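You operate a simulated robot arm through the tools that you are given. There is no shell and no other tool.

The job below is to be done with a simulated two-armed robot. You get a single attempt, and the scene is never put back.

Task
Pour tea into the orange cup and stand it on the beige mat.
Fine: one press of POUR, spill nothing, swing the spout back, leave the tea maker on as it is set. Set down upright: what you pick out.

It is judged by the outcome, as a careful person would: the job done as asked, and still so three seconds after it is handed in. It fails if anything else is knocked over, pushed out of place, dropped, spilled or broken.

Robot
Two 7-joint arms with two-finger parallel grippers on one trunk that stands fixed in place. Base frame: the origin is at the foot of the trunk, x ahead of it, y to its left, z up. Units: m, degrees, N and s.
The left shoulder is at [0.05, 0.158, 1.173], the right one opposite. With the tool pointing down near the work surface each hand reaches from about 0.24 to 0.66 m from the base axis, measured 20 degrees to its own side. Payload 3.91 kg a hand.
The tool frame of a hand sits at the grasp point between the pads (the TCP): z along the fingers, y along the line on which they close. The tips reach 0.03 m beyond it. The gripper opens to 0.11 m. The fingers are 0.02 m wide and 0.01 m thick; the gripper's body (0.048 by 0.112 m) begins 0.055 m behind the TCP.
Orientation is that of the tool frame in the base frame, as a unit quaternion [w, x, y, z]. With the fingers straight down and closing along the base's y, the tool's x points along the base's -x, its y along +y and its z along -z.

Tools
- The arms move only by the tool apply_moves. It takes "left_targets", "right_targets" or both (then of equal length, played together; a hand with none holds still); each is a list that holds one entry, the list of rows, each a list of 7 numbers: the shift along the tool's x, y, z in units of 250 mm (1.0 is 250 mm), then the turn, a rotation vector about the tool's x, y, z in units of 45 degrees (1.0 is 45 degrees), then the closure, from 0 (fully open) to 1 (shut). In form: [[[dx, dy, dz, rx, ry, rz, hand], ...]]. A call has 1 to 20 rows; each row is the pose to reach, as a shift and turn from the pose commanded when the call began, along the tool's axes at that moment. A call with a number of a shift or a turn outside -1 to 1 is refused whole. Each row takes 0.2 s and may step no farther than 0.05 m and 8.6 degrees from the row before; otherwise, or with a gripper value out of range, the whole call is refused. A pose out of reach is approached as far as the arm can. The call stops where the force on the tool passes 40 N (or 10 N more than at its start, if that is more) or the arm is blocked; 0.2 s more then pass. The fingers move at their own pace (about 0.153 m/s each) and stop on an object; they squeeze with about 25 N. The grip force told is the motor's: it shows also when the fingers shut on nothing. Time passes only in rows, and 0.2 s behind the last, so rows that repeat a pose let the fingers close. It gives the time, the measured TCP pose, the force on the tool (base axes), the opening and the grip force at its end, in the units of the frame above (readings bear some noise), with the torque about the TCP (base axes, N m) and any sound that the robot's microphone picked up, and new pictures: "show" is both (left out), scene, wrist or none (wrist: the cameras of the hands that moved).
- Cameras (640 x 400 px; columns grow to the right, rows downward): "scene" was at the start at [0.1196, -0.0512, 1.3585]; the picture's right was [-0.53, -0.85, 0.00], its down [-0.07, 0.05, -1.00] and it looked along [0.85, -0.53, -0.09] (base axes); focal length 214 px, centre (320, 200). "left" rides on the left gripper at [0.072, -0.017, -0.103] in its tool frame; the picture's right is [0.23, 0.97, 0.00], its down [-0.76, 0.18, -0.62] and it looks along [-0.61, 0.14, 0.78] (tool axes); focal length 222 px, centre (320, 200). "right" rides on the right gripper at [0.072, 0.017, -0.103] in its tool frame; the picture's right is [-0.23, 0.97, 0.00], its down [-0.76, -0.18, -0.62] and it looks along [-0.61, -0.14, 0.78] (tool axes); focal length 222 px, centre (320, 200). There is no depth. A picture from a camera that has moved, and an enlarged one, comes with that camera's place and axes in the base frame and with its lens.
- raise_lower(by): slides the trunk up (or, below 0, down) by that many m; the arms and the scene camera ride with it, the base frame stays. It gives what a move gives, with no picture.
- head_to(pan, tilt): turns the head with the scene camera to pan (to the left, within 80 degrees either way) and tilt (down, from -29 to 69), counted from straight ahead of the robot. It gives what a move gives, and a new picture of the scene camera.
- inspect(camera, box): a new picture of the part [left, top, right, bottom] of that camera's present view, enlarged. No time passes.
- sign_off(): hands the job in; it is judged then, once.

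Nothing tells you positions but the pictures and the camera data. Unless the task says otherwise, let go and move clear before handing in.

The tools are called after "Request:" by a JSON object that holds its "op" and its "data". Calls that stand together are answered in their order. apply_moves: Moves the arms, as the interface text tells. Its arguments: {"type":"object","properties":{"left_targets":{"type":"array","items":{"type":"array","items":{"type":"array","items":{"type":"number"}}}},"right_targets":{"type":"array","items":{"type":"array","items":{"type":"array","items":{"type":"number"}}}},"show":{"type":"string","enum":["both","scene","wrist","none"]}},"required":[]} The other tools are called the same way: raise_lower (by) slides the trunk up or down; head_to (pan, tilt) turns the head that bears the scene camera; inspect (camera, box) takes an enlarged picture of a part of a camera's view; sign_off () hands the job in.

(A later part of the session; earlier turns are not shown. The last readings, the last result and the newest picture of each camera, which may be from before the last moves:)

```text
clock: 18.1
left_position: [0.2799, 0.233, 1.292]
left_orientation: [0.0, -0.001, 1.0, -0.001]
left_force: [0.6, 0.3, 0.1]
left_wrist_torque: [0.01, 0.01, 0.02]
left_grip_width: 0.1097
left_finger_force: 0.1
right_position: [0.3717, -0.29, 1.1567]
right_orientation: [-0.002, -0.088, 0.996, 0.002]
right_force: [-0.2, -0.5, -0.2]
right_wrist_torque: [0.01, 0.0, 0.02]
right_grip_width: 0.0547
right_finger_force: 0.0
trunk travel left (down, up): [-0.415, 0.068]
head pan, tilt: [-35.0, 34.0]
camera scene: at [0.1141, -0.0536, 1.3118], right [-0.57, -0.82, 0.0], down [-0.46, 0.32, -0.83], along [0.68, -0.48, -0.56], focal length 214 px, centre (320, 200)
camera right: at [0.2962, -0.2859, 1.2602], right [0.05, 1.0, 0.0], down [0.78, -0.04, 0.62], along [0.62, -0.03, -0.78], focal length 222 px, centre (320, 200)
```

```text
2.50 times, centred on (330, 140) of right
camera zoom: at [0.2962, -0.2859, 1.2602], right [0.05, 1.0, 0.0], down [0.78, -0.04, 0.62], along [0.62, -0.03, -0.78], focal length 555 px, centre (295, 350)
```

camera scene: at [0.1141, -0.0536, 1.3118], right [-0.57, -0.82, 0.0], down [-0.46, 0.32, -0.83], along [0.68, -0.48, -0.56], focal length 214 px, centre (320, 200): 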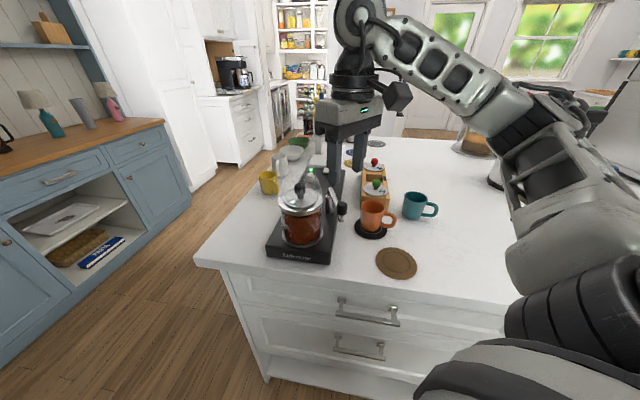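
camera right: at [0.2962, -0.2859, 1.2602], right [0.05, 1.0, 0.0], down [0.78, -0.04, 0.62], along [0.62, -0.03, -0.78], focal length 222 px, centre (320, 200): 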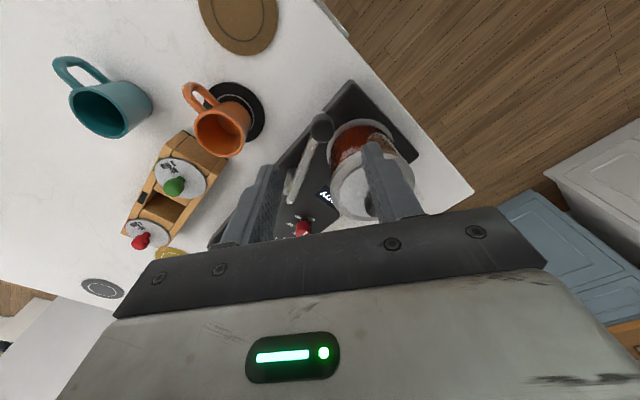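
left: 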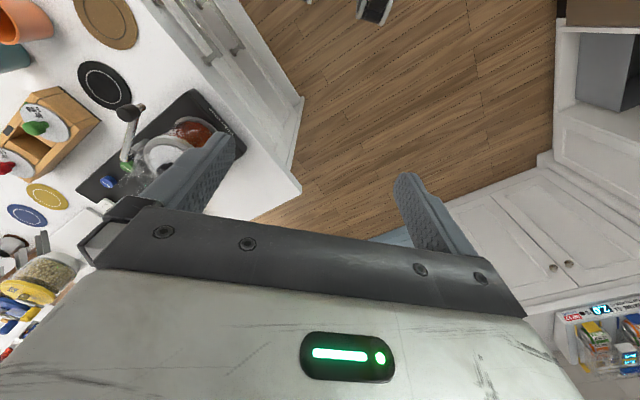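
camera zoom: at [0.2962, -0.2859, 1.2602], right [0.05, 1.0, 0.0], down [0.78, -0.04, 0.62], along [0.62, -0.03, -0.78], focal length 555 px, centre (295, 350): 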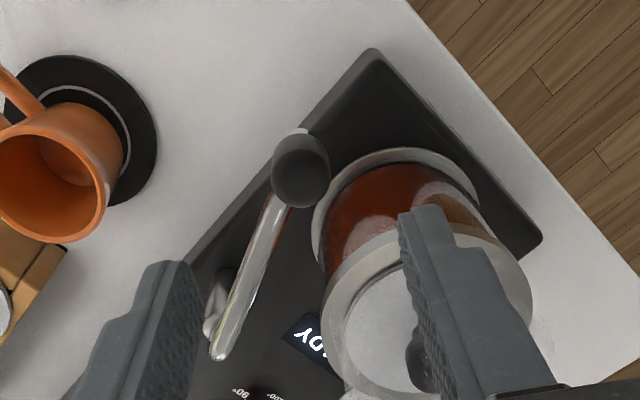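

The hand is aligned over the knob. Lowering so that only the fingertips straddle the knob (tips ≈1.052).

Request:
{"op": "apply_moves", "data": {"right_targets": [[[0, 0.002, 0.1, 0, 0, 0, 0.5], [0, 0.002, 0.2, 0, 0, 0, 0.5], [0, 0.002, 0.292, 0, 0, 0, 0.5], [0, 0.002, 0.292, 0, 0, 0, 0.5]]], "show": "both"}}

Request:
{"op": "inspect", "data": {"camera": "scene", "box": [290, 140, 400, 250]}}

Request:
{"op": "inspect", "data": {"camera": "right", "box": [230, 60, 430, 220]}}

```text
clock: 19.1
left_position: [0.282, 0.2337, 1.2933]
left_orientation: [0.0, 0.0, 1.0, -0.002]
left_force: [0.1, 0.2, 0.6]
left_wrist_torque: [-0.01, -0.01, -0.01]
left_grip_width: 0.1099
left_finger_force: 0.1
right_position: [0.3697, -0.289, 1.0833]
right_orientation: [0.0, -0.088, 0.996, 0.001]
right_force: [1.0, 0.9, 0.6]
right_wrist_torque: [0.03, -0.01, -0.01]
right_grip_width: 0.0548
right_finger_force: 0.0
trunk travel left (down, up): [-0.415, 0.068]
head pan, tilt: [-35.0, 34.0]
camera scene: at [0.1141, -0.0534, 1.3118], right [-0.57, -0.82, 0.0], down [-0.46, 0.32, -0.83], along [0.68, -0.48, -0.56], focal length 214 px, centre (320, 200)
camera right: at [0.2956, -0.2844, 1.1857], right [0.05, 1.0, 0.0], down [0.78, -0.04, 0.62], along [0.62, -0.03, -0.78], focal length 222 px, centre (320, 200)
```

scene: 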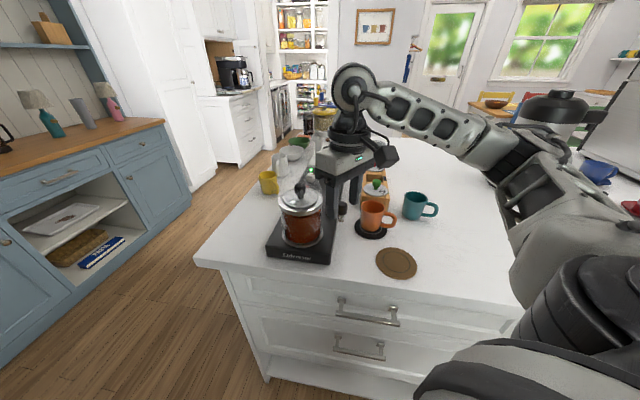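
right: 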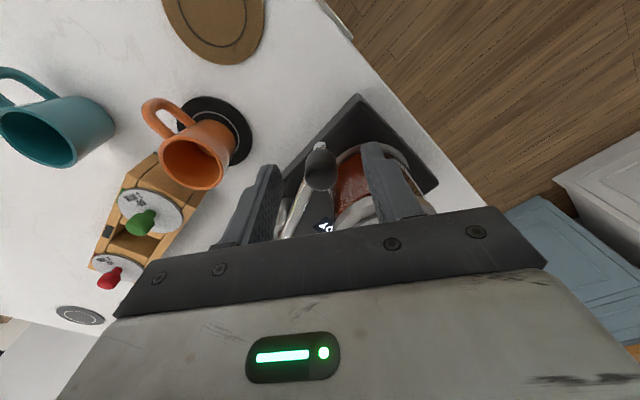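

```text
3.64 times, centred on (345, 195) of scene
camera zoom: at [0.1141, -0.0534, 1.3118], right [-0.57, -0.82, 0.0], down [-0.46, 0.32, -0.83], along [0.68, -0.48, -0.56], focal length 780 px, centre (229, 218)
```

zoom: 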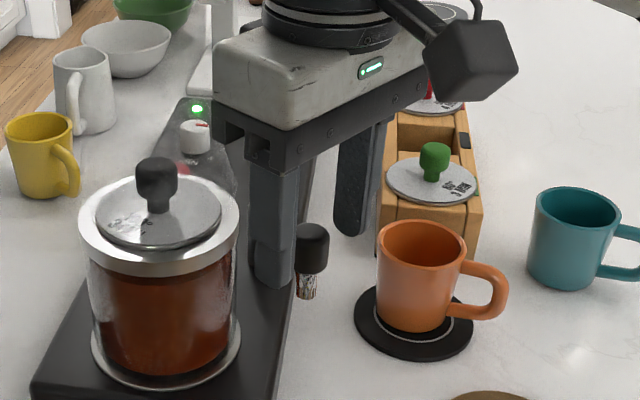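

```text
2.50 times, centred on (330, 140) of right
camera zoom: at [0.2956, -0.2844, 1.1857], right [0.05, 1.0, 0.0], down [0.78, -0.04, 0.62], along [0.62, -0.03, -0.78], focal length 555 px, centre (295, 350)
```

zoom: 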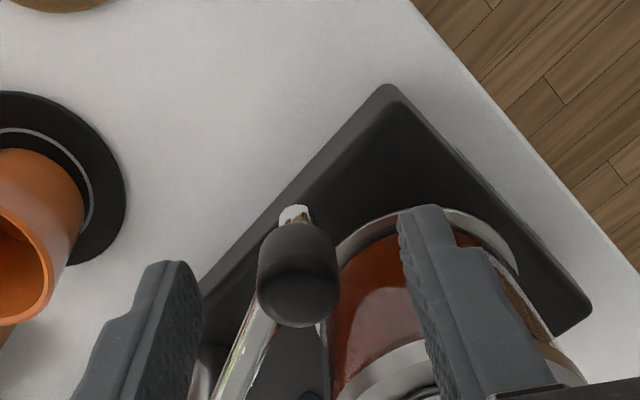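

The fingertips straddle the knob. I'll close them loosely around it (~27 mm) and swing the first 25° along the arc, then check.

Request:
{"op": "apply_moves", "data": {"right_targets": [[[0, 0, 0, 0, 0, 0, 0.65], [0, 0, 0, 0, 0, 0, 0.755], [0, 0, 0, 0, 0, 0, 0.755], [0.0202, -0.0318, 0, 0, 0, 0, 0.755], [0.0375, -0.0653, 0, 0, 0, 0, 0.755], [0.0521, -0.0997, 0, 0, 0, 0, 0.755], [0.0633, -0.1355, 0, 0, 0, 0, 0.755], [0.0715, -0.1722, 0, 0, 0, 0, 0.755]]], "show": "both"}}

Request:
{"op": "inspect", "data": {"camera": "scene", "box": [290, 140, 400, 250]}}

Request:
{"op": "inspect", "data": {"camera": "right", "box": [230, 60, 430, 220]}}

```text
clock: 20.9
left_position: [0.2812, 0.2327, 1.2916]
left_orientation: [0.0, -0.001, 1.0, -0.001]
left_force: [-0.2, 1.0, -0.1]
left_wrist_torque: [0.0, -0.05, 0.02]
left_grip_width: 0.1103
left_finger_force: 0.1
right_position: [0.362, -0.3353, 1.0811]
right_orientation: [0.0, -0.088, 0.996, 0.001]
right_force: [0.9, 0.0, 0.4]
right_wrist_torque: [0.01, 0.03, 0.03]
right_grip_width: 0.027
right_finger_force: 0.4
trunk travel left (down, up): [-0.415, 0.068]
head pan, tilt: [-35.0, 34.0]
camera scene: at [0.1142, -0.0536, 1.3118], right [-0.57, -0.82, 0.0], down [-0.46, 0.32, -0.83], along [0.68, -0.48, -0.56], focal length 214 px, centre (320, 200)
camera right: at [0.2877, -0.331, 1.1854], right [0.05, 1.0, 0.0], down [0.78, -0.04, 0.62], along [0.62, -0.03, -0.78], focal length 222 px, centre (320, 200)
```

scene: 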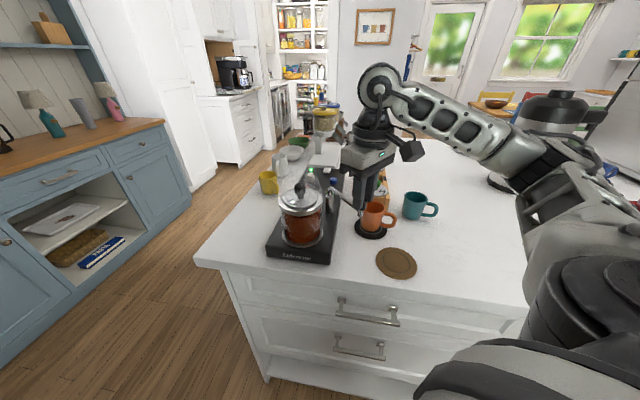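
right: 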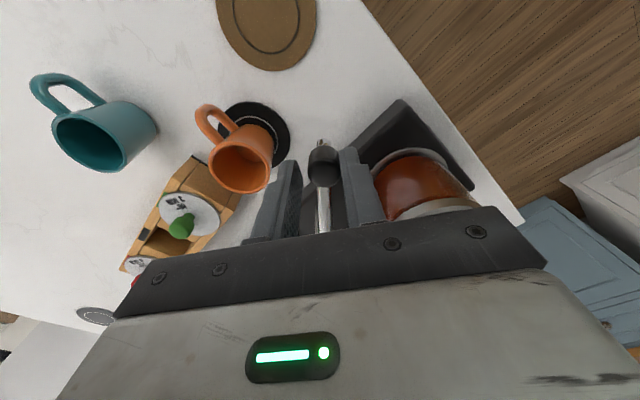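

```text
3.64 times, centred on (345, 195) of scene
camera zoom: at [0.1142, -0.0536, 1.3118], right [-0.57, -0.82, 0.0], down [-0.46, 0.32, -0.83], along [0.68, -0.48, -0.56], focal length 780 px, centre (229, 218)
```

zoom: 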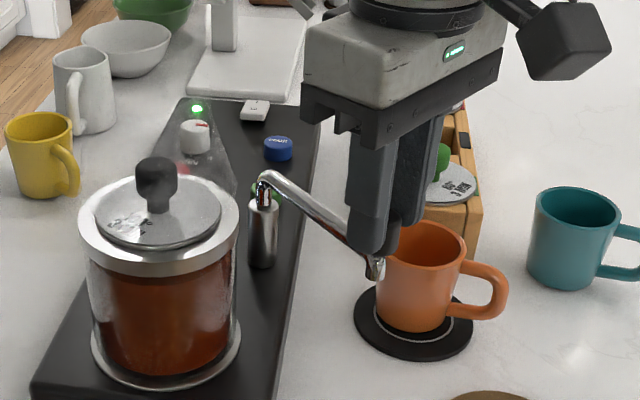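

```text
2.50 times, centred on (330, 140) of right
camera zoom: at [0.2877, -0.331, 1.1854], right [0.05, 1.0, 0.0], down [0.78, -0.04, 0.62], along [0.62, -0.03, -0.78], focal length 555 px, centre (295, 350)
```

zoom: 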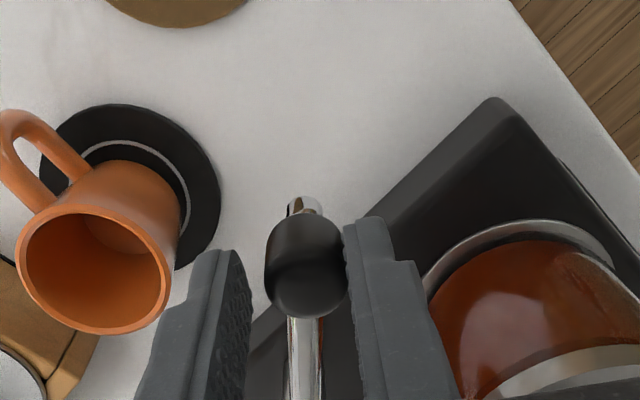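

The spout follows smoothly and the machine hasn't moved. Continuing the arc to about 70°.

Request:
{"op": "apply_moves", "data": {"right_targets": [[[0.0049, -0.0374, 0, 0, 0, 0, 0.755], [0.0067, -0.0748, 0, 0, 0, 0, 0.755], [0.0047, -0.1122, 0, 0, 0, 0, 0.755], [0, -0.1496, 0, 0, 0, 0, 0.755], [-0.0082, -0.1863, 0, 0, 0, 0, 0.755], [-0.0193, -0.222, 0, 0, 0, 0, 0.755], [-0.0339, -0.2567, 0, 0, 0, 0, 0.755], [-0.0511, -0.2902, 0, 0, 0, 0, 0.755], [-0.0712, -0.3218, 0, 0, 0, 0, 0.755]]], "show": "both"}}

Request:
{"op": "inspect", "data": {"camera": "scene", "box": [290, 140, 400, 250]}}

Request:
{"op": "inspect", "data": {"camera": "right", "box": [230, 60, 430, 220]}}

```text
clock: 22.9
left_position: [0.2824, 0.2329, 1.2911]
left_orientation: [0.0, 0.0, 1.0, -0.001]
left_force: [0.1, 0.6, -0.5]
left_wrist_torque: [0.01, 0.0, 0.01]
left_grip_width: 0.1103
left_finger_force: 0.0
right_position: [0.3933, -0.4105, 1.0824]
right_orientation: [-0.001, -0.087, 0.996, 0.002]
right_force: [0.3, 0.0, -0.1]
right_wrist_torque: [-0.03, 0.03, -0.01]
right_grip_width: 0.0268
right_finger_force: 0.1
trunk travel left (down, up): [-0.415, 0.068]
head pan, tilt: [-35.0, 34.0]
camera scene: at [0.1143, -0.0536, 1.3117], right [-0.57, -0.82, 0.0], down [-0.46, 0.32, -0.83], along [0.68, -0.48, -0.56], focal length 214 px, centre (320, 200)
camera right: at [0.3196, -0.4068, 1.1848], right [0.05, 1.0, 0.0], down [0.78, -0.04, 0.62], along [0.62, -0.03, -0.78], focal length 222 px, centre (320, 200)
```

scene: 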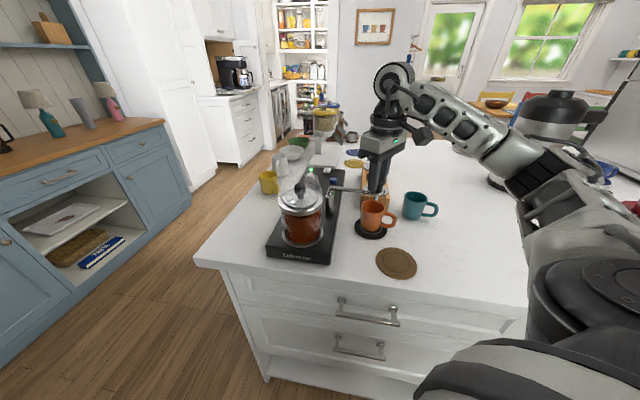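
right: 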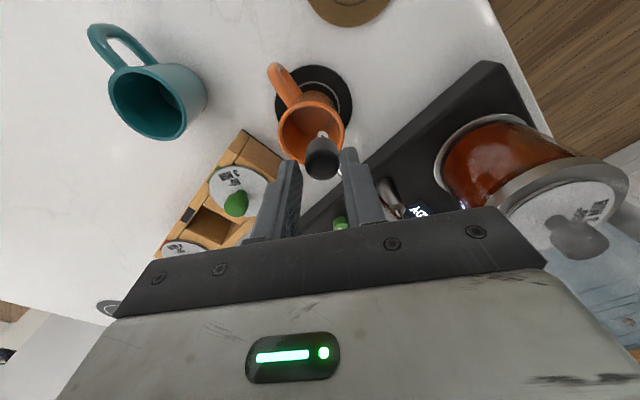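

```text
3.64 times, centred on (345, 195) of scene
camera zoom: at [0.1143, -0.0536, 1.3117], right [-0.57, -0.82, 0.0], down [-0.46, 0.32, -0.83], along [0.68, -0.48, -0.56], focal length 780 px, centre (229, 218)
```

zoom: 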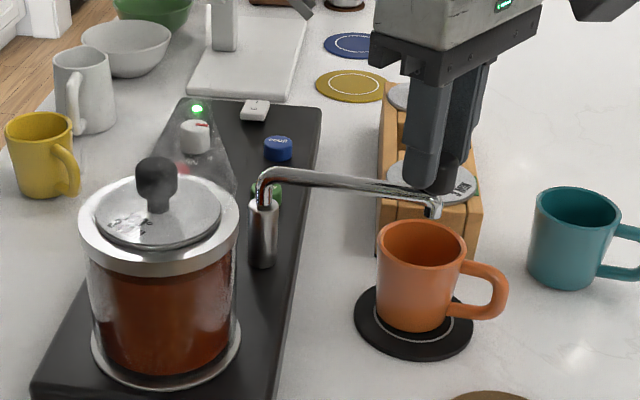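

```text
2.50 times, centred on (330, 140) of right
camera zoom: at [0.3196, -0.4068, 1.1848], right [0.05, 1.0, 0.0], down [0.78, -0.04, 0.62], along [0.62, -0.03, -0.78], focal length 555 px, centre (295, 350)
```

zoom: 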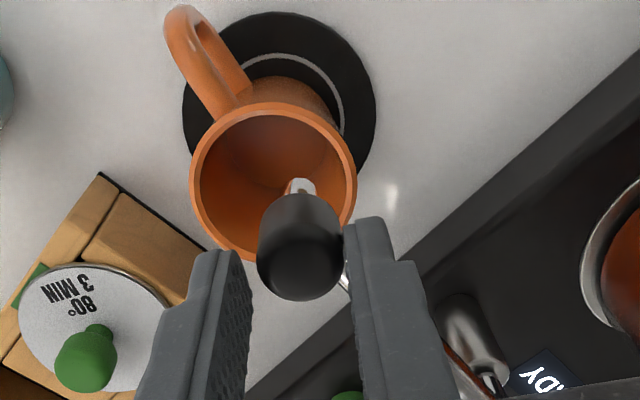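

The outlet is still ~13 mm short of the cup's centre; nudging the spout ~6.6° further.

Request:
{"op": "apply_moves", "data": {"right_targets": [[[-0.014, -0.021, 0, 0, 0, 0, 0.755], [-0.03, -0.0415, 0, 0, 0, 0, 0.755], [-0.03, -0.0415, 0, 0, 0, 0, 0.755]]], "show": "none"}}

Request:
{"op": "inspect", "data": {"camera": "scene", "box": [290, 140, 400, 250]}}

Request:
{"op": "inspect", "data": {"camera": "right", "box": [230, 60, 430, 220]}}

```text
clock: 23.7
left_position: [0.2807, 0.2348, 1.2923]
left_orientation: [-0.001, -0.001, 1.0, 0.0]
left_force: [-0.2, 0.0, 1.3]
left_wrist_torque: [0.02, 0.02, 0.01]
left_grip_width: 0.1103
left_finger_force: 0.1
right_position: [0.4028, -0.4177, 1.0829]
right_orientation: [0.0, -0.088, 0.996, 0.002]
right_force: [-0.7, 0.9, -0.2]
right_wrist_torque: [0.04, 0.01, 0.0]
right_grip_width: 0.0274
right_finger_force: 0.9
trunk travel left (down, up): [-0.415, 0.068]
head pan, tilt: [-35.0, 34.0]
```

```text
3.64 times, centred on (345, 195) of scene
camera zoom: at [0.1141, -0.0534, 1.3118], right [-0.57, -0.82, 0.0], down [-0.46, 0.32, -0.83], along [0.68, -0.48, -0.56], focal length 780 px, centre (229, 218)
```

zoom: 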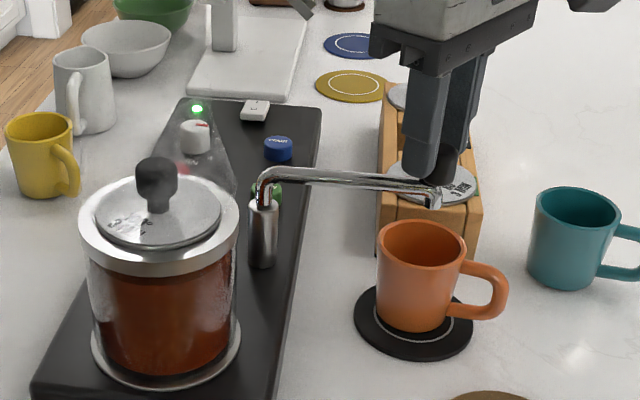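

```text
2.50 times, centred on (330, 140) of right
camera zoom: at [0.3283, -0.4152, 1.1855], right [0.05, 1.0, 0.0], down [0.78, -0.04, 0.62], along [0.62, -0.03, -0.78], focal length 555 px, centre (295, 350)
```

zoom: 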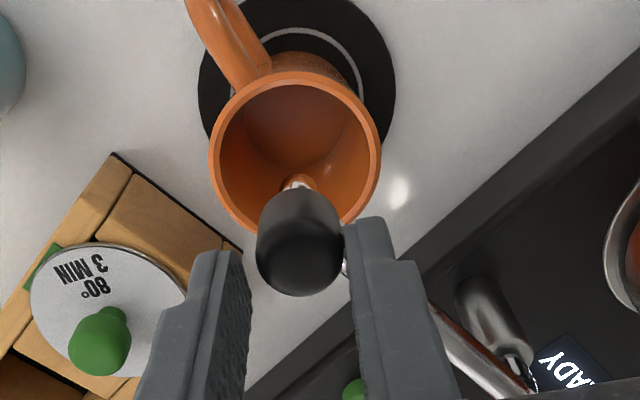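

Request:
{"op": "inspect", "data": {"camera": "scene", "box": [350, 175, 400, 235]}}

Request:
{"op": "inspect", "data": {"camera": "right", "box": [290, 90, 360, 160]}}

```text
6.67 times, centred on (375, 205) of scene
camera zoom: at [0.1141, -0.0534, 1.3118], right [-0.57, -0.82, 0.0], down [-0.46, 0.32, -0.83], along [0.68, -0.48, -0.56], focal length 1430 px, centre (-47, 167)
```

zoom: 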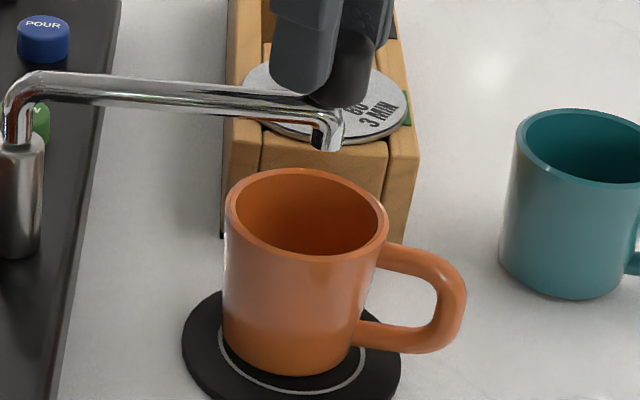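

```text
5.71 times, centred on (325, 125) of right
camera zoom: at [0.3283, -0.4152, 1.1855], right [0.05, 1.0, 0.0], down [0.78, -0.04, 0.62], along [0.62, -0.03, -0.78], focal length 1269 px, centre (291, 629)
```

zoom: 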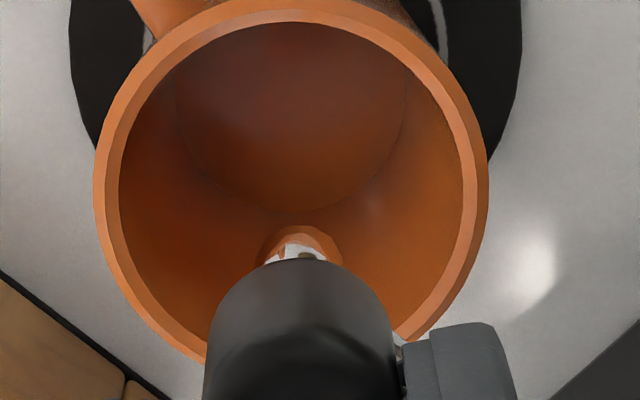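

The outlet looks ~1 cm short of the cup centre; pushing a little further while re-centring the fingers on the knob.

Request:
{"op": "apply_moves", "data": {"right_targets": [[[0.004, -0.016, 0, 0, 0, 0, 0.755], [0.008, -0.034, 0, 0, 0, 0, 0.755], [0.008, -0.034, 0, 0, 0, 0, 0.755]]], "show": "none"}}

Request:
{"op": "inspect", "data": {"camera": "scene", "box": [350, 175, 400, 235]}}

Request:
{"op": "inspect", "data": {"camera": "right", "box": [270, 70, 370, 170]}}

```text
clock: 24.5
left_position: [0.2827, 0.2372, 1.2901]
left_orientation: [0.0, -0.001, 1.0, -0.002]
left_force: [-0.3, -0.6, 0.0]
left_wrist_torque: [-0.03, 0.03, 0.0]
left_grip_width: 0.11
left_finger_force: 0.1
right_position: [0.4041, -0.4241, 1.0816]
right_orientation: [0.0, -0.089, 0.996, 0.002]
right_force: [3.9, 22.2, -1.5]
right_wrist_torque: [0.44, -0.2, -0.26]
right_grip_width: 0.0375
right_finger_force: 10.5
trunk travel left (down, up): [-0.415, 0.068]
head pan, tilt: [-35.0, 34.0]
```

```text
6.67 times, centred on (375, 205) of scene
camera zoom: at [0.1147, -0.0509, 1.3118], right [-0.57, -0.82, 0.0], down [-0.46, 0.32, -0.83], along [0.68, -0.48, -0.56], focal length 1430 px, centre (-47, 167)
```

zoom: 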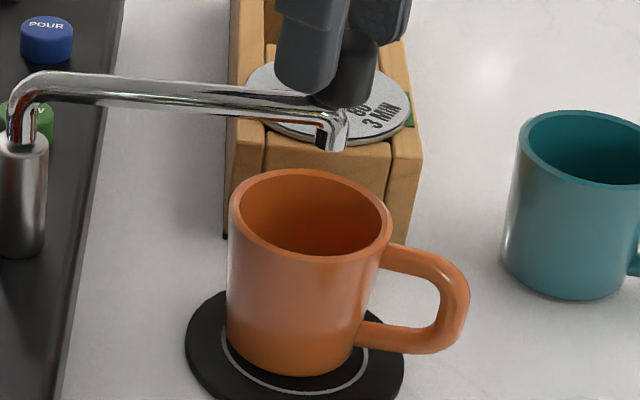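

```text
4.00 times, centred on (320, 120) of right
camera zoom: at [0.3294, -0.421, 1.1854], right [0.05, 1.0, 0.0], down [0.78, -0.04, 0.62], along [0.62, -0.03, -0.78], focal length 888 px, centre (320, 520)
```

zoom: 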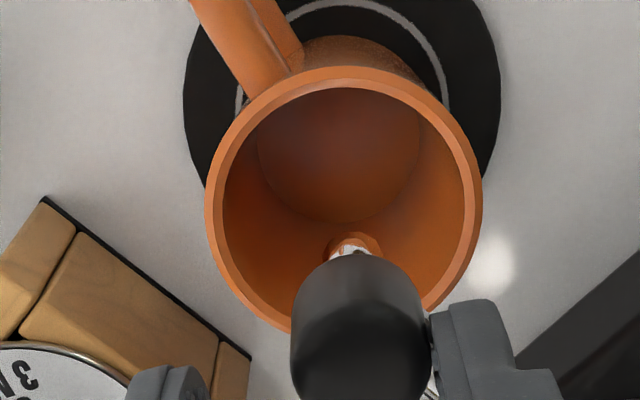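

A 22 N push back shows the spout has reached its end stop over the mat. Backing off to relieve it, then opening and rising clear.

Request:
{"op": "apply_moves", "data": {"right_targets": [[[0.004, 0.02, 0, 0, 0, 0, 0.755], [0.004, 0.038, 0, 0, 0, 0, 0.755], [0.004, 0.038, 0, 0, 0, 0, 0.6], [0.004, 0.038, 0, 0, 0, 0, 0.5], [0.004, 0.038, -0.08, 0, 0, 0, 0.5], [0.004, 0.038, -0.2, 0, 0, 0, 0.5], [0.004, 0.038, -0.36, 0, 0, 0, 0.5], [0.004, 0.038, -0.36, 0, 0, 0, 0.5]]], "show": "both"}}

Request:
{"op": "inspect", "data": {"camera": "scene", "box": [350, 175, 400, 235]}}

Request:
{"op": "inspect", "data": {"camera": "right", "box": [230, 30, 410, 180]}}

```text
clock: 26.3
left_position: [0.2819, 0.2335, 1.2921]
left_orientation: [-0.001, 0.0, 1.0, -0.001]
left_force: [0.5, -1.0, 0.6]
left_wrist_torque: [0.02, 0.01, 0.0]
left_grip_width: 0.11
left_finger_force: 0.0
right_position: [0.4012, -0.4201, 1.1731]
right_orientation: [-0.002, -0.088, 0.996, 0.002]
right_force: [-0.1, -0.2, -0.7]
right_wrist_torque: [-0.02, -0.02, 0.0]
right_grip_width: 0.055
right_finger_force: 0.1
trunk travel left (down, up): [-0.415, 0.068]
head pan, tilt: [-35.0, 34.0]
camera scene: at [0.1144, -0.0539, 1.3117], right [-0.57, -0.82, 0.0], down [-0.46, 0.32, -0.83], along [0.68, -0.48, -0.56], focal length 214 px, centre (320, 200)
camera right: at [0.3269, -0.4156, 1.2759], right [0.05, 1.0, 0.0], down [0.78, -0.04, 0.62], along [0.62, -0.03, -0.78], focal length 222 px, centre (320, 200)
```

scene: 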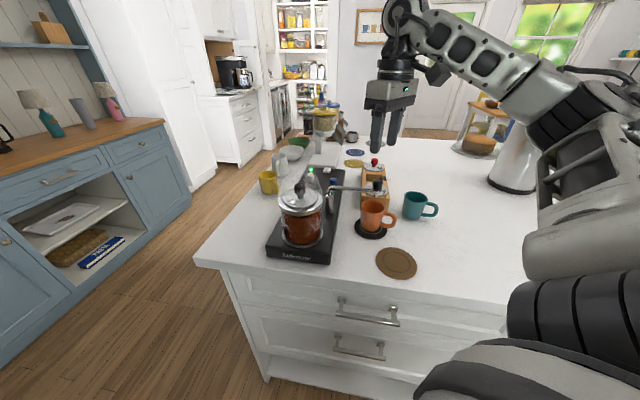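
right: 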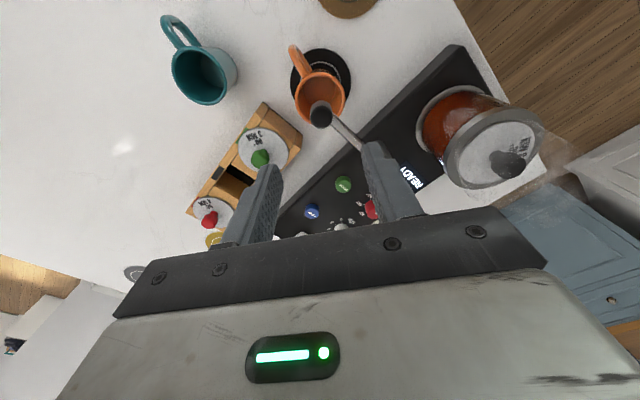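

```text
6.67 times, centred on (375, 205) of scene
camera zoom: at [0.1144, -0.0539, 1.3117], right [-0.57, -0.82, 0.0], down [-0.46, 0.32, -0.83], along [0.68, -0.48, -0.56], focal length 1430 px, centre (-47, 167)
```

zoom: 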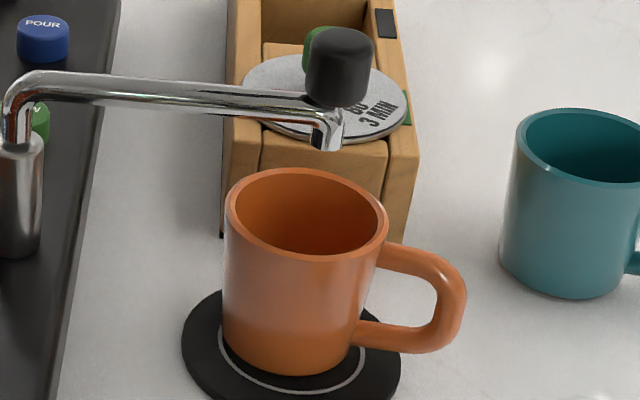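

```text
2.67 times, centred on (320, 105) of right
camera zoom: at [0.3269, -0.4156, 1.2759], right [0.05, 1.0, 0.0], down [0.78, -0.04, 0.62], along [0.62, -0.03, -0.78], focal length 592 px, centre (320, 453)
```

zoom: 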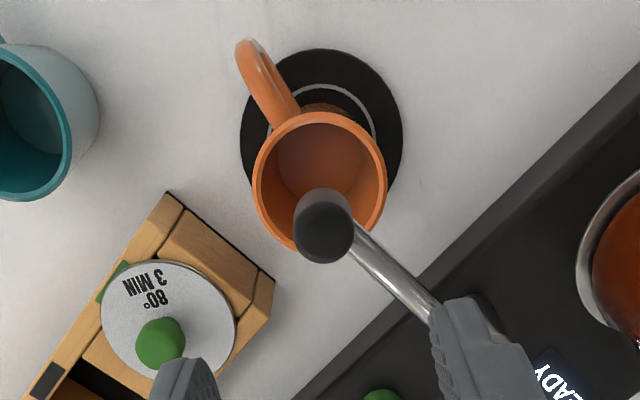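

The spout now rests at its stop with the outlet within ~4 mm of the cup's centre. Next: POUR at ≈[0.598,-0.446,0.968]; I'll close the fingers and move there tilted 20° outward for reach, hovering above first.

Request:
{"op": "apply_moves", "data": {"right_targets": [[[-0.12, -0.038, 0, 0.012, -0.0735, 0.066, 0.8], [-0.24, -0.076, 0, 0.023, -0.147, 0.132, 1], [-0.36, -0.1135, 0, 0.035, -0.2205, 0.198, 1], [-0.48, -0.151, 0.03, 0.047, -0.294, 0.264, 1], [-0.6, -0.189, 0.1, 0.058, -0.3675, 0.33, 1], [-0.72, -0.227, 0.2, 0.07, -0.441, 0.396, 1], [-0.72, -0.227, 0.2, 0.07, -0.441, 0.396, 1]]], "show": "both"}}

Request:
{"op": "inspect", "data": {"camera": "scene", "box": [280, 110, 420, 250]}}

Request:
{"op": "inspect", "data": {"camera": "right", "box": [200, 60, 440, 220]}}

```text
clock: 27.9
left_position: [0.2816, 0.2345, 1.2909]
left_orientation: [0.0, -0.001, 1.0, -0.001]
left_force: [0.0, -0.2, -0.6]
left_wrist_torque: [0.02, -0.02, -0.04]
left_grip_width: 0.1101
left_finger_force: 0.0
right_position: [0.5861, -0.4429, 1.1232]
right_orientation: [0.173, 0.068, 0.982, -0.011]
right_force: [-0.3, 0.2, 0.3]
right_wrist_torque: [0.01, -0.01, 0.02]
right_grip_width: 0.0
right_finger_force: 25.0
trunk travel left (down, up): [-0.415, 0.068]
head pan, tilt: [-35.0, 34.0]
camera scene: at [0.114, -0.0534, 1.3118], right [-0.57, -0.82, 0.0], down [-0.46, 0.32, -0.83], along [0.68, -0.48, -0.56], focal length 214 px, centre (320, 200)
camera right: at [0.486, -0.4124, 1.1942], right [0.35, 0.93, 0.08], down [0.47, -0.25, 0.85], along [0.81, -0.26, -0.53], focal length 222 px, centre (320, 200)
```

scene: 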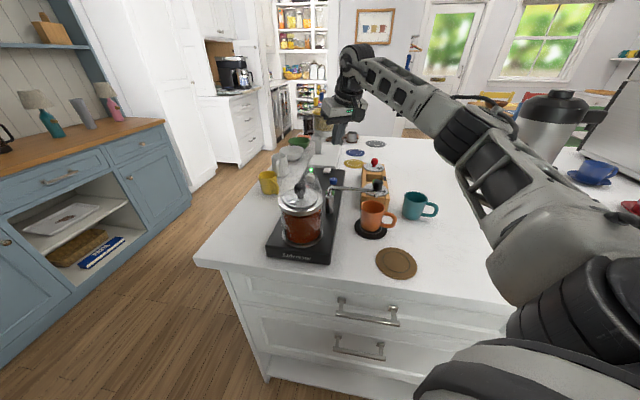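
right: 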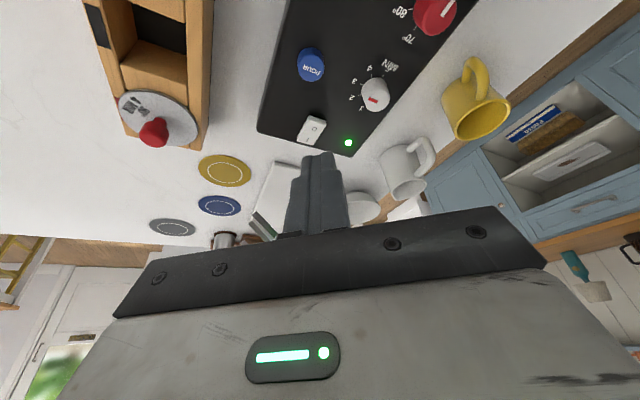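

```text
2.86 times, centred on (350, 180) of scene
camera zoom: at [0.114, -0.0534, 1.3118], right [-0.57, -0.82, 0.0], down [-0.46, 0.32, -0.83], along [0.68, -0.48, -0.56], focal length 613 px, centre (234, 257)
```

zoom: 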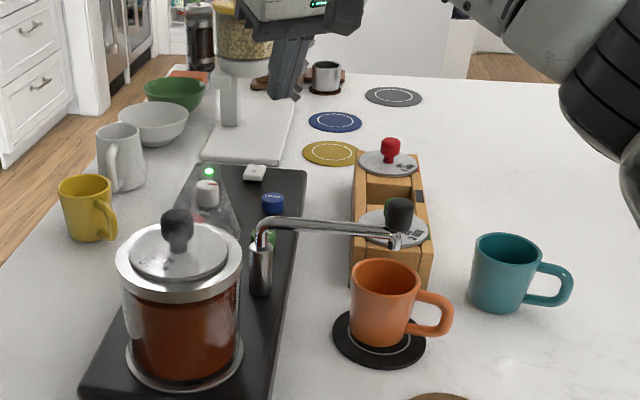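

```text
2.50 times, centred on (320, 140) of right
camera zoom: at [0.486, -0.4124, 1.1942], right [0.35, 0.93, 0.08], down [0.47, -0.25, 0.85], along [0.81, -0.26, -0.53], focal length 555 px, centre (320, 350)
```

zoom: 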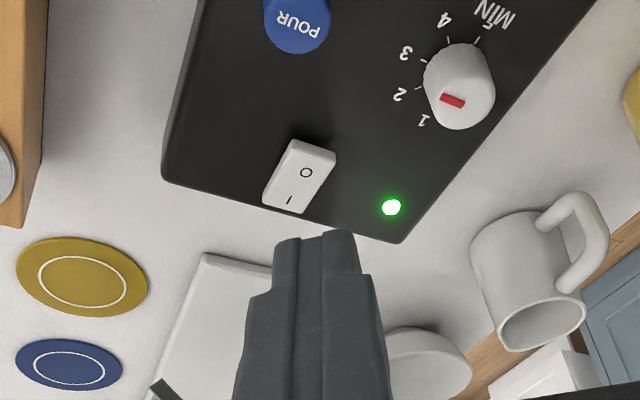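

The hand reached well; tip ≈[0.596,-0.444,1.095] is right above POUR (≈[0.599,-0.445,0.968]). Descending to ~12 mm above the button.

Request:
{"op": "apply_moves", "data": {"right_targets": [[[0.0486, -0.001, 0.1455, 0, 0, 0, 1], [0.0971, -0.001, 0.291, 0, 0, 0, 1], [0.1457, -0.002, 0.4364, 0, 0, 0, 1], [0.1457, -0.002, 0.4364, 0, 0, 0, 1]]], "show": "both"}}

Request:
{"op": "inspect", "data": {"camera": "scene", "box": [290, 130, 400, 230]}}

Request:
{"op": "inspect", "data": {"camera": "right", "box": [240, 60, 420, 200]}}

```text
clock: 28.9
left_position: [0.2811, 0.2336, 1.2909]
left_orientation: [0.0, -0.001, 1.0, -0.001]
left_force: [-0.9, -0.3, 0.1]
left_wrist_torque: [0.0, 0.01, 0.0]
left_grip_width: 0.1101
left_finger_force: 0.1
right_position: [0.588, -0.4429, 1.0058]
right_orientation: [0.173, 0.068, 0.982, -0.01]
right_force: [0.3, 0.6, -0.2]
right_wrist_torque: [0.0, -0.08, 0.01]
right_grip_width: 0.0001
right_finger_force: 25.4
trunk travel left (down, up): [-0.415, 0.068]
head pan, tilt: [-35.0, 34.0]
camera scene: at [0.114, -0.0534, 1.3118], right [-0.57, -0.82, 0.0], down [-0.46, 0.32, -0.83], along [0.68, -0.48, -0.56], focal length 214 px, centre (320, 200)
camera right: at [0.4874, -0.4119, 1.0778], right [0.35, 0.93, 0.08], down [0.47, -0.25, 0.85], along [0.81, -0.25, -0.53], focal length 222 px, centre (320, 200)
```

scene: 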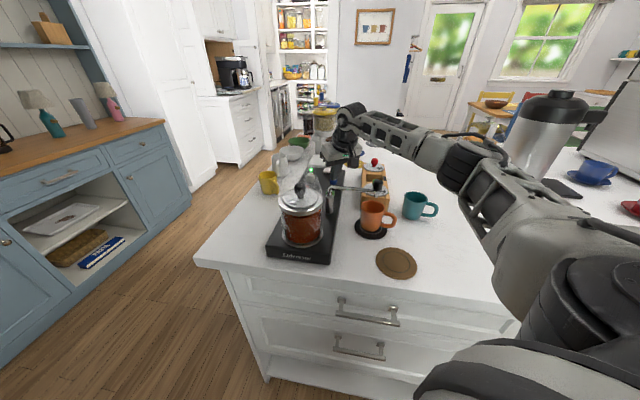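
right: 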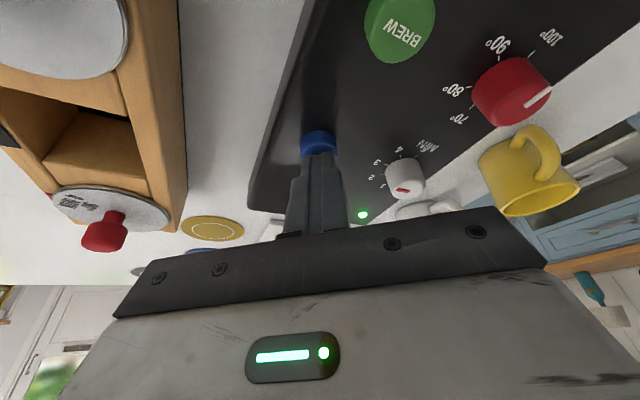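

```text
4.00 times, centred on (345, 180) of scene
camera zoom: at [0.114, -0.0534, 1.3118], right [-0.57, -0.82, 0.0], down [-0.46, 0.32, -0.83], along [0.68, -0.48, -0.56], focal length 858 px, centre (220, 280)
```

zoom: 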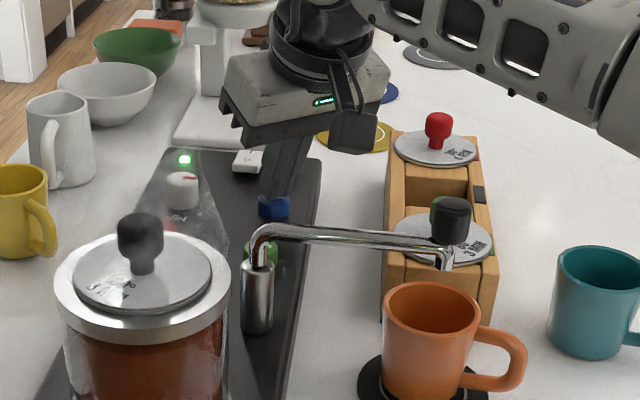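

```text
2.86 times, centred on (330, 130) of right
camera zoom: at [0.4874, -0.4119, 1.0778], right [0.35, 0.93, 0.08], down [0.47, -0.25, 0.85], along [0.81, -0.25, -0.53], focal length 635 px, centre (291, 400)
```

zoom: 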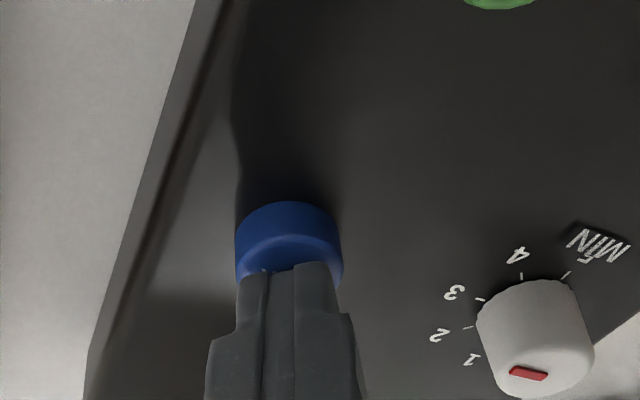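

The tip is lateral-centred on the button; I'll shift ~7 mm forward (the tilted near edge touches first) and descend in small steps.

Request:
{"op": "apply_moves", "data": {"right_targets": [[[-0.0206, 0, 0.0245, 0, 0, 0, 1], [-0.0206, 0, 0.0245, 0, 0, 0, 1]]], "show": "none"}}

Request:
{"op": "inspect", "data": {"camera": "right", "box": [270, 100, 380, 190]}}

Request:
{"op": "inspect", "data": {"camera": "scene", "box": [320, 150, 380, 210]}}

```text
clock: 29.5
left_position: [0.2816, 0.233, 1.2919]
left_orientation: [0.0, 0.0, 1.0, -0.001]
left_force: [0.2, -0.7, 0.8]
left_wrist_torque: [-0.01, -0.01, 0.01]
left_grip_width: 0.1098
left_finger_force: 0.2
right_position: [0.5947, -0.4448, 1.0028]
right_orientation: [0.173, 0.068, 0.982, -0.011]
right_force: [0.5, 1.5, 1.1]
right_wrist_torque: [0.02, 0.03, 0.02]
right_grip_width: 0.0
right_finger_force: 25.4
trunk travel left (down, up): [-0.415, 0.068]
head pan, tilt: [-35.0, 34.0]
```

```text
4.44 times, centred on (325, 145) of right
camera zoom: at [0.4949, -0.4135, 1.0751], right [0.35, 0.94, 0.08], down [0.47, -0.25, 0.85], along [0.81, -0.25, -0.53], focal length 987 px, centre (298, 444)
```

zoom: 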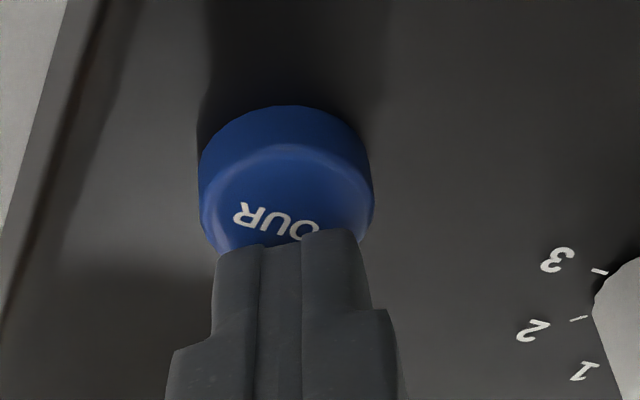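

```text
6.67 times, centred on (350, 180) of scene
camera zoom: at [0.114, -0.0534, 1.3118], right [-0.57, -0.82, 0.0], down [-0.46, 0.32, -0.83], along [0.68, -0.48, -0.56], focal length 1430 px, centre (120, 333)
```

zoom: 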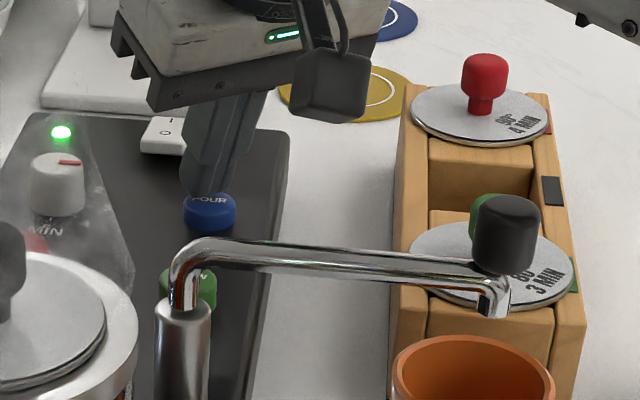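

Request:
{"op": "apply_moves", "data": {"right_targets": [[[0.0116, 0, 0.0086, 0, 0, 0, 1], [0.0116, 0, 0.0086, 0, 0, 0, 1]]], "show": "none"}}

Request:
{"op": "inspect", "data": {"camera": "right", "box": [270, 100, 380, 190]}}

```text
clock: 30.1
left_position: [0.2807, 0.2345, 1.2916]
left_orientation: [0.0, -0.001, 1.0, 0.0]
left_force: [-0.3, -0.5, -0.1]
left_wrist_torque: [0.02, 0.0, -0.02]
left_grip_width: 0.1098
left_finger_force: 0.2
right_position: [0.5937, -0.4431, 0.9991]
right_orientation: [0.173, 0.068, 0.983, -0.01]
right_force: [0.7, 0.4, 2.2]
right_wrist_torque: [-0.03, -0.01, 0.04]
right_grip_width: 0.0002
right_finger_force: 24.8
trunk travel left (down, up): [-0.415, 0.068]
head pan, tilt: [-35.0, 34.0]
heard: click
```

```text
4.44 times, centred on (325, 145) of right
camera zoom: at [0.4931, -0.4132, 1.0714], right [0.35, 0.93, 0.08], down [0.47, -0.25, 0.85], along [0.81, -0.25, -0.53], focal length 987 px, centre (298, 444)
```

zoom: 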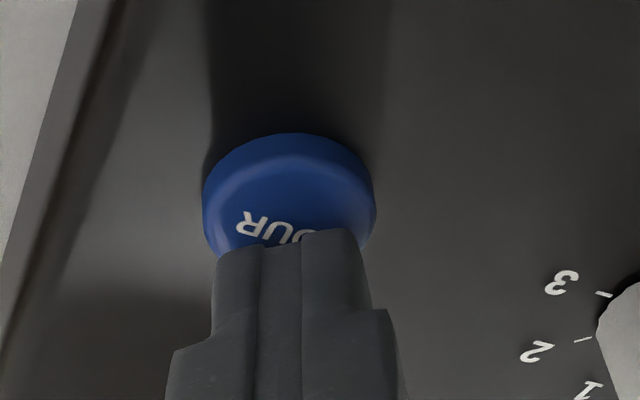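

A click: POUR has been pressed once. Releasing by rising straight up and watching the cup.

Request:
{"op": "apply_moves", "data": {"right_targets": [[[-0.014, 0, -0.0376, 0, 0, 0, 1], [-0.048, 0, -0.132, 0, 0, 0, 1], [-0.096, 0, -0.263, 0, 0, 0, 1]]], "show": "scene"}}

Request:
{"op": "inspect", "data": {"camera": "scene", "box": [300, 140, 410, 250]}}

```text
clock: 30.9
left_position: [0.2811, 0.2339, 1.2899]
left_orientation: [0.0, -0.001, 1.0, -0.001]
left_force: [-0.2, 0.6, -0.4]
left_wrist_torque: [0.03, -0.01, 0.02]
left_grip_width: 0.11
left_finger_force: 0.0
right_position: [0.5951, -0.446, 1.0716]
right_orientation: [0.172, 0.068, 0.983, -0.01]
right_force: [0.1, 0.5, -0.2]
right_wrist_torque: [0.02, 0.0, 0.01]
right_grip_width: 0.0
right_finger_force: 25.1
trunk travel left (down, up): [-0.415, 0.068]
head pan, tilt: [-35.0, 34.0]
camera scene: at [0.114, -0.0532, 1.3118], right [-0.57, -0.82, 0.0], down [-0.46, 0.32, -0.83], along [0.68, -0.48, -0.56], focal length 214 px, centre (320, 200)
```

scene: 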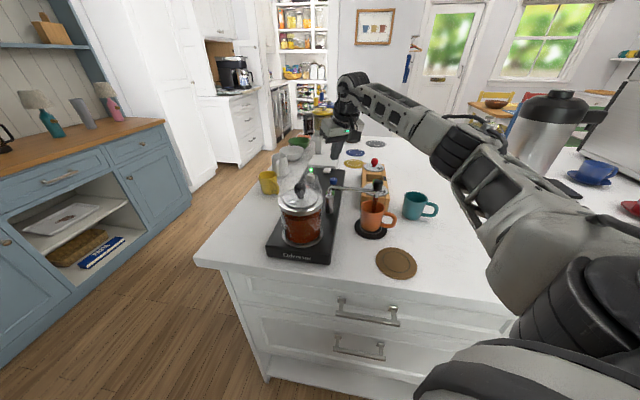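

```text
3.64 times, centred on (355, 195) of scene
camera zoom: at [0.114, -0.0532, 1.3118], right [-0.57, -0.82, 0.0], down [-0.46, 0.32, -0.83], along [0.68, -0.48, -0.56], focal length 780 px, centre (193, 218)
```

zoom: 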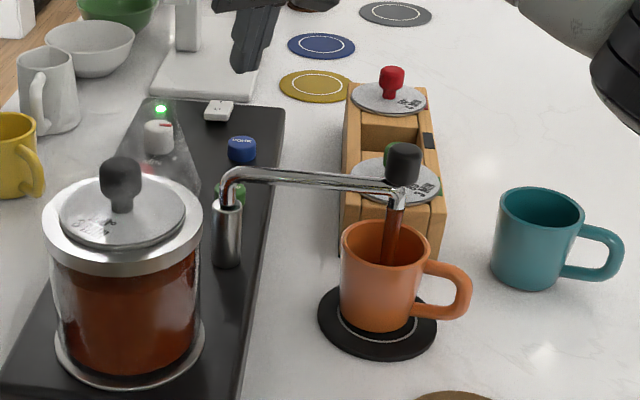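

Tea is streaming cleanly into the cup. I'll hold still and let it finish.

Request:
{"op": "apply_moves", "data": {"right_targets": [[[-0.02, 0, -0.06, 0, 0, 0, 1], [-0.04, 0, -0.12, 0, 0, 0, 1], [-0.04, 0, -0.12, 0, 0, 0, 1], [-0.04, 0, -0.12, 0, 0, 0, 1], [-0.04, 0, -0.12, 0, 0, 0, 1], [-0.04, 0, -0.12, 0, 0, 0, 1], [-0.04, 0, -0.12, 0, 0, 0, 1], [-0.04, 0, -0.12, 0, 0, 0, 1], [-0.04, 0, -0.12, 0, 0, 0, 1], [-0.04, 0, -0.12, 0, 0, 0, 1]]], "show": "wrist"}}

Request:
{"op": "inspect", "data": {"camera": "scene", "box": [300, 140, 410, 250]}}

```text
clock: 33.1
left_position: [0.2816, 0.2342, 1.2916]
left_orientation: [0.0, 0.0, 1.0, -0.001]
left_force: [0.6, -0.7, 0.0]
left_wrist_torque: [0.01, 0.03, 0.01]
left_grip_width: 0.11
left_finger_force: 0.0
right_position: [0.5949, -0.4476, 1.1021]
right_orientation: [0.173, 0.069, 0.983, -0.011]
right_force: [-0.1, -0.6, 0.8]
right_wrist_torque: [-0.04, -0.03, -0.01]
right_grip_width: 0.0
right_finger_force: 25.1
trunk travel left (down, up): [-0.415, 0.068]
head pan, tilt: [-35.0, 34.0]
camera right: at [0.4946, -0.4163, 1.1748], right [0.35, 0.93, 0.08], down [0.47, -0.25, 0.84], along [0.81, -0.25, -0.53], focal length 222 px, centre (320, 200)
```

right: 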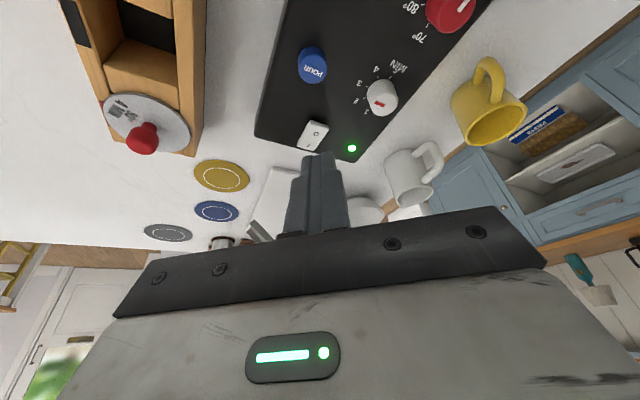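

```text
3.64 times, centred on (355, 195) of scene
camera zoom: at [0.1142, -0.0535, 1.3118], right [-0.57, -0.82, 0.0], down [-0.46, 0.32, -0.83], along [0.68, -0.48, -0.56], focal length 780 px, centre (193, 218)
```

zoom: 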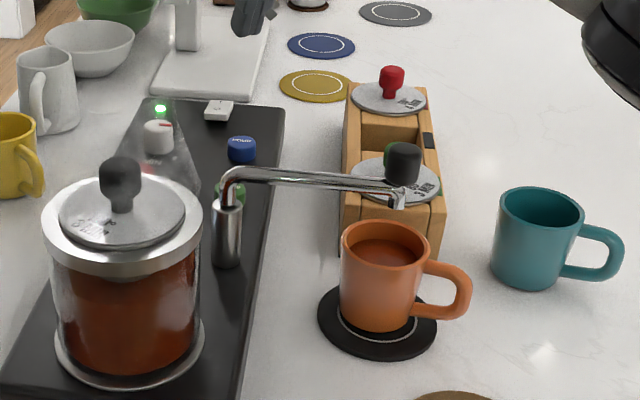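

The stream has stopped and the cup is about three quarters full. Checking for drips before swinging the spout back.

Request:
{"op": "inspect", "data": {"camera": "scene", "box": [340, 170, 400, 240]}}

Request:
{"op": "apply_moves", "data": {"right_targets": [[[0, 0, 0, 0, 0, 0, 1], [0, 0, 0, 0, 0, 0, 1], [0, 0, 0, 0, 0, 0, 1], [0, 0, 0, 0, 0, 0, 1], [0, 0, 0, 0, 0, 0, 1]]], "show": "none"}}

Request:
{"op": "inspect", "data": {"camera": "scene", "box": [340, 170, 400, 240]}}

```text
5.71 times, centred on (370, 205) of scene
camera zoom: at [0.1142, -0.0535, 1.3118], right [-0.57, -0.82, 0.0], down [-0.46, 0.32, -0.83], along [0.68, -0.48, -0.56], focal length 1226 px, centre (34, 171)
```

zoom: 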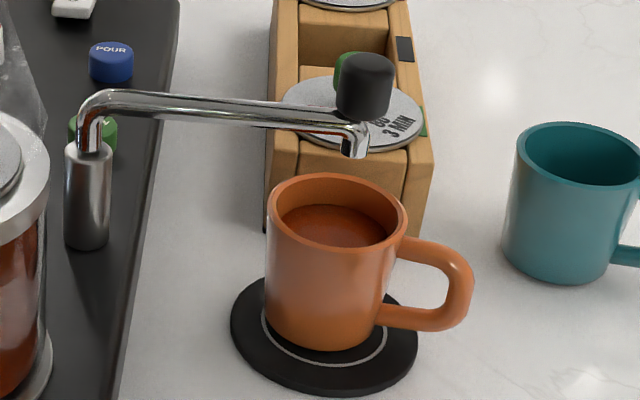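

```text
clock: 34.3
left_position: [0.2816, 0.234, 1.2915]
left_orientation: [0.0, 0.0, 1.0, -0.001]
left_force: [-0.6, 0.0, 1.0]
left_wrist_torque: [-0.02, -0.03, 0.0]
left_grip_width: 0.11
left_finger_force: 0.0
right_position: [0.5949, -0.4465, 1.1026]
right_orientation: [0.173, 0.068, 0.983, -0.011]
right_force: [0.6, 0.1, -0.9]
right_wrist_torque: [0.01, -0.02, 0.01]
right_grip_width: 0.0
right_finger_force: 25.0
trunk travel left (down, up): [-0.415, 0.068]
head pan, tilt: [-35.0, 34.0]
```

```text
5.71 times, centred on (370, 205) of scene
camera zoom: at [0.1142, -0.0535, 1.3118], right [-0.57, -0.82, 0.0], down [-0.46, 0.32, -0.83], along [0.68, -0.48, -0.56], focal length 1226 px, centre (34, 171)
```

zoom: 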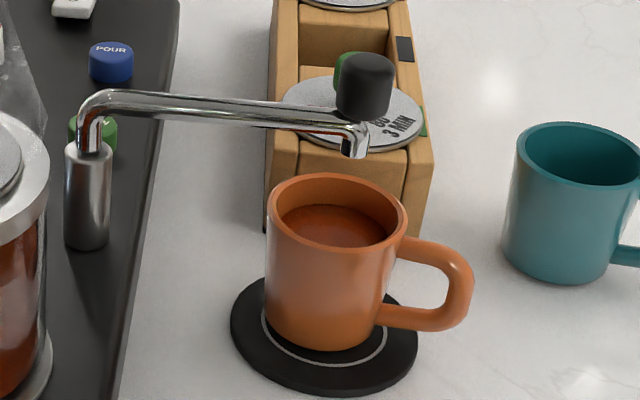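

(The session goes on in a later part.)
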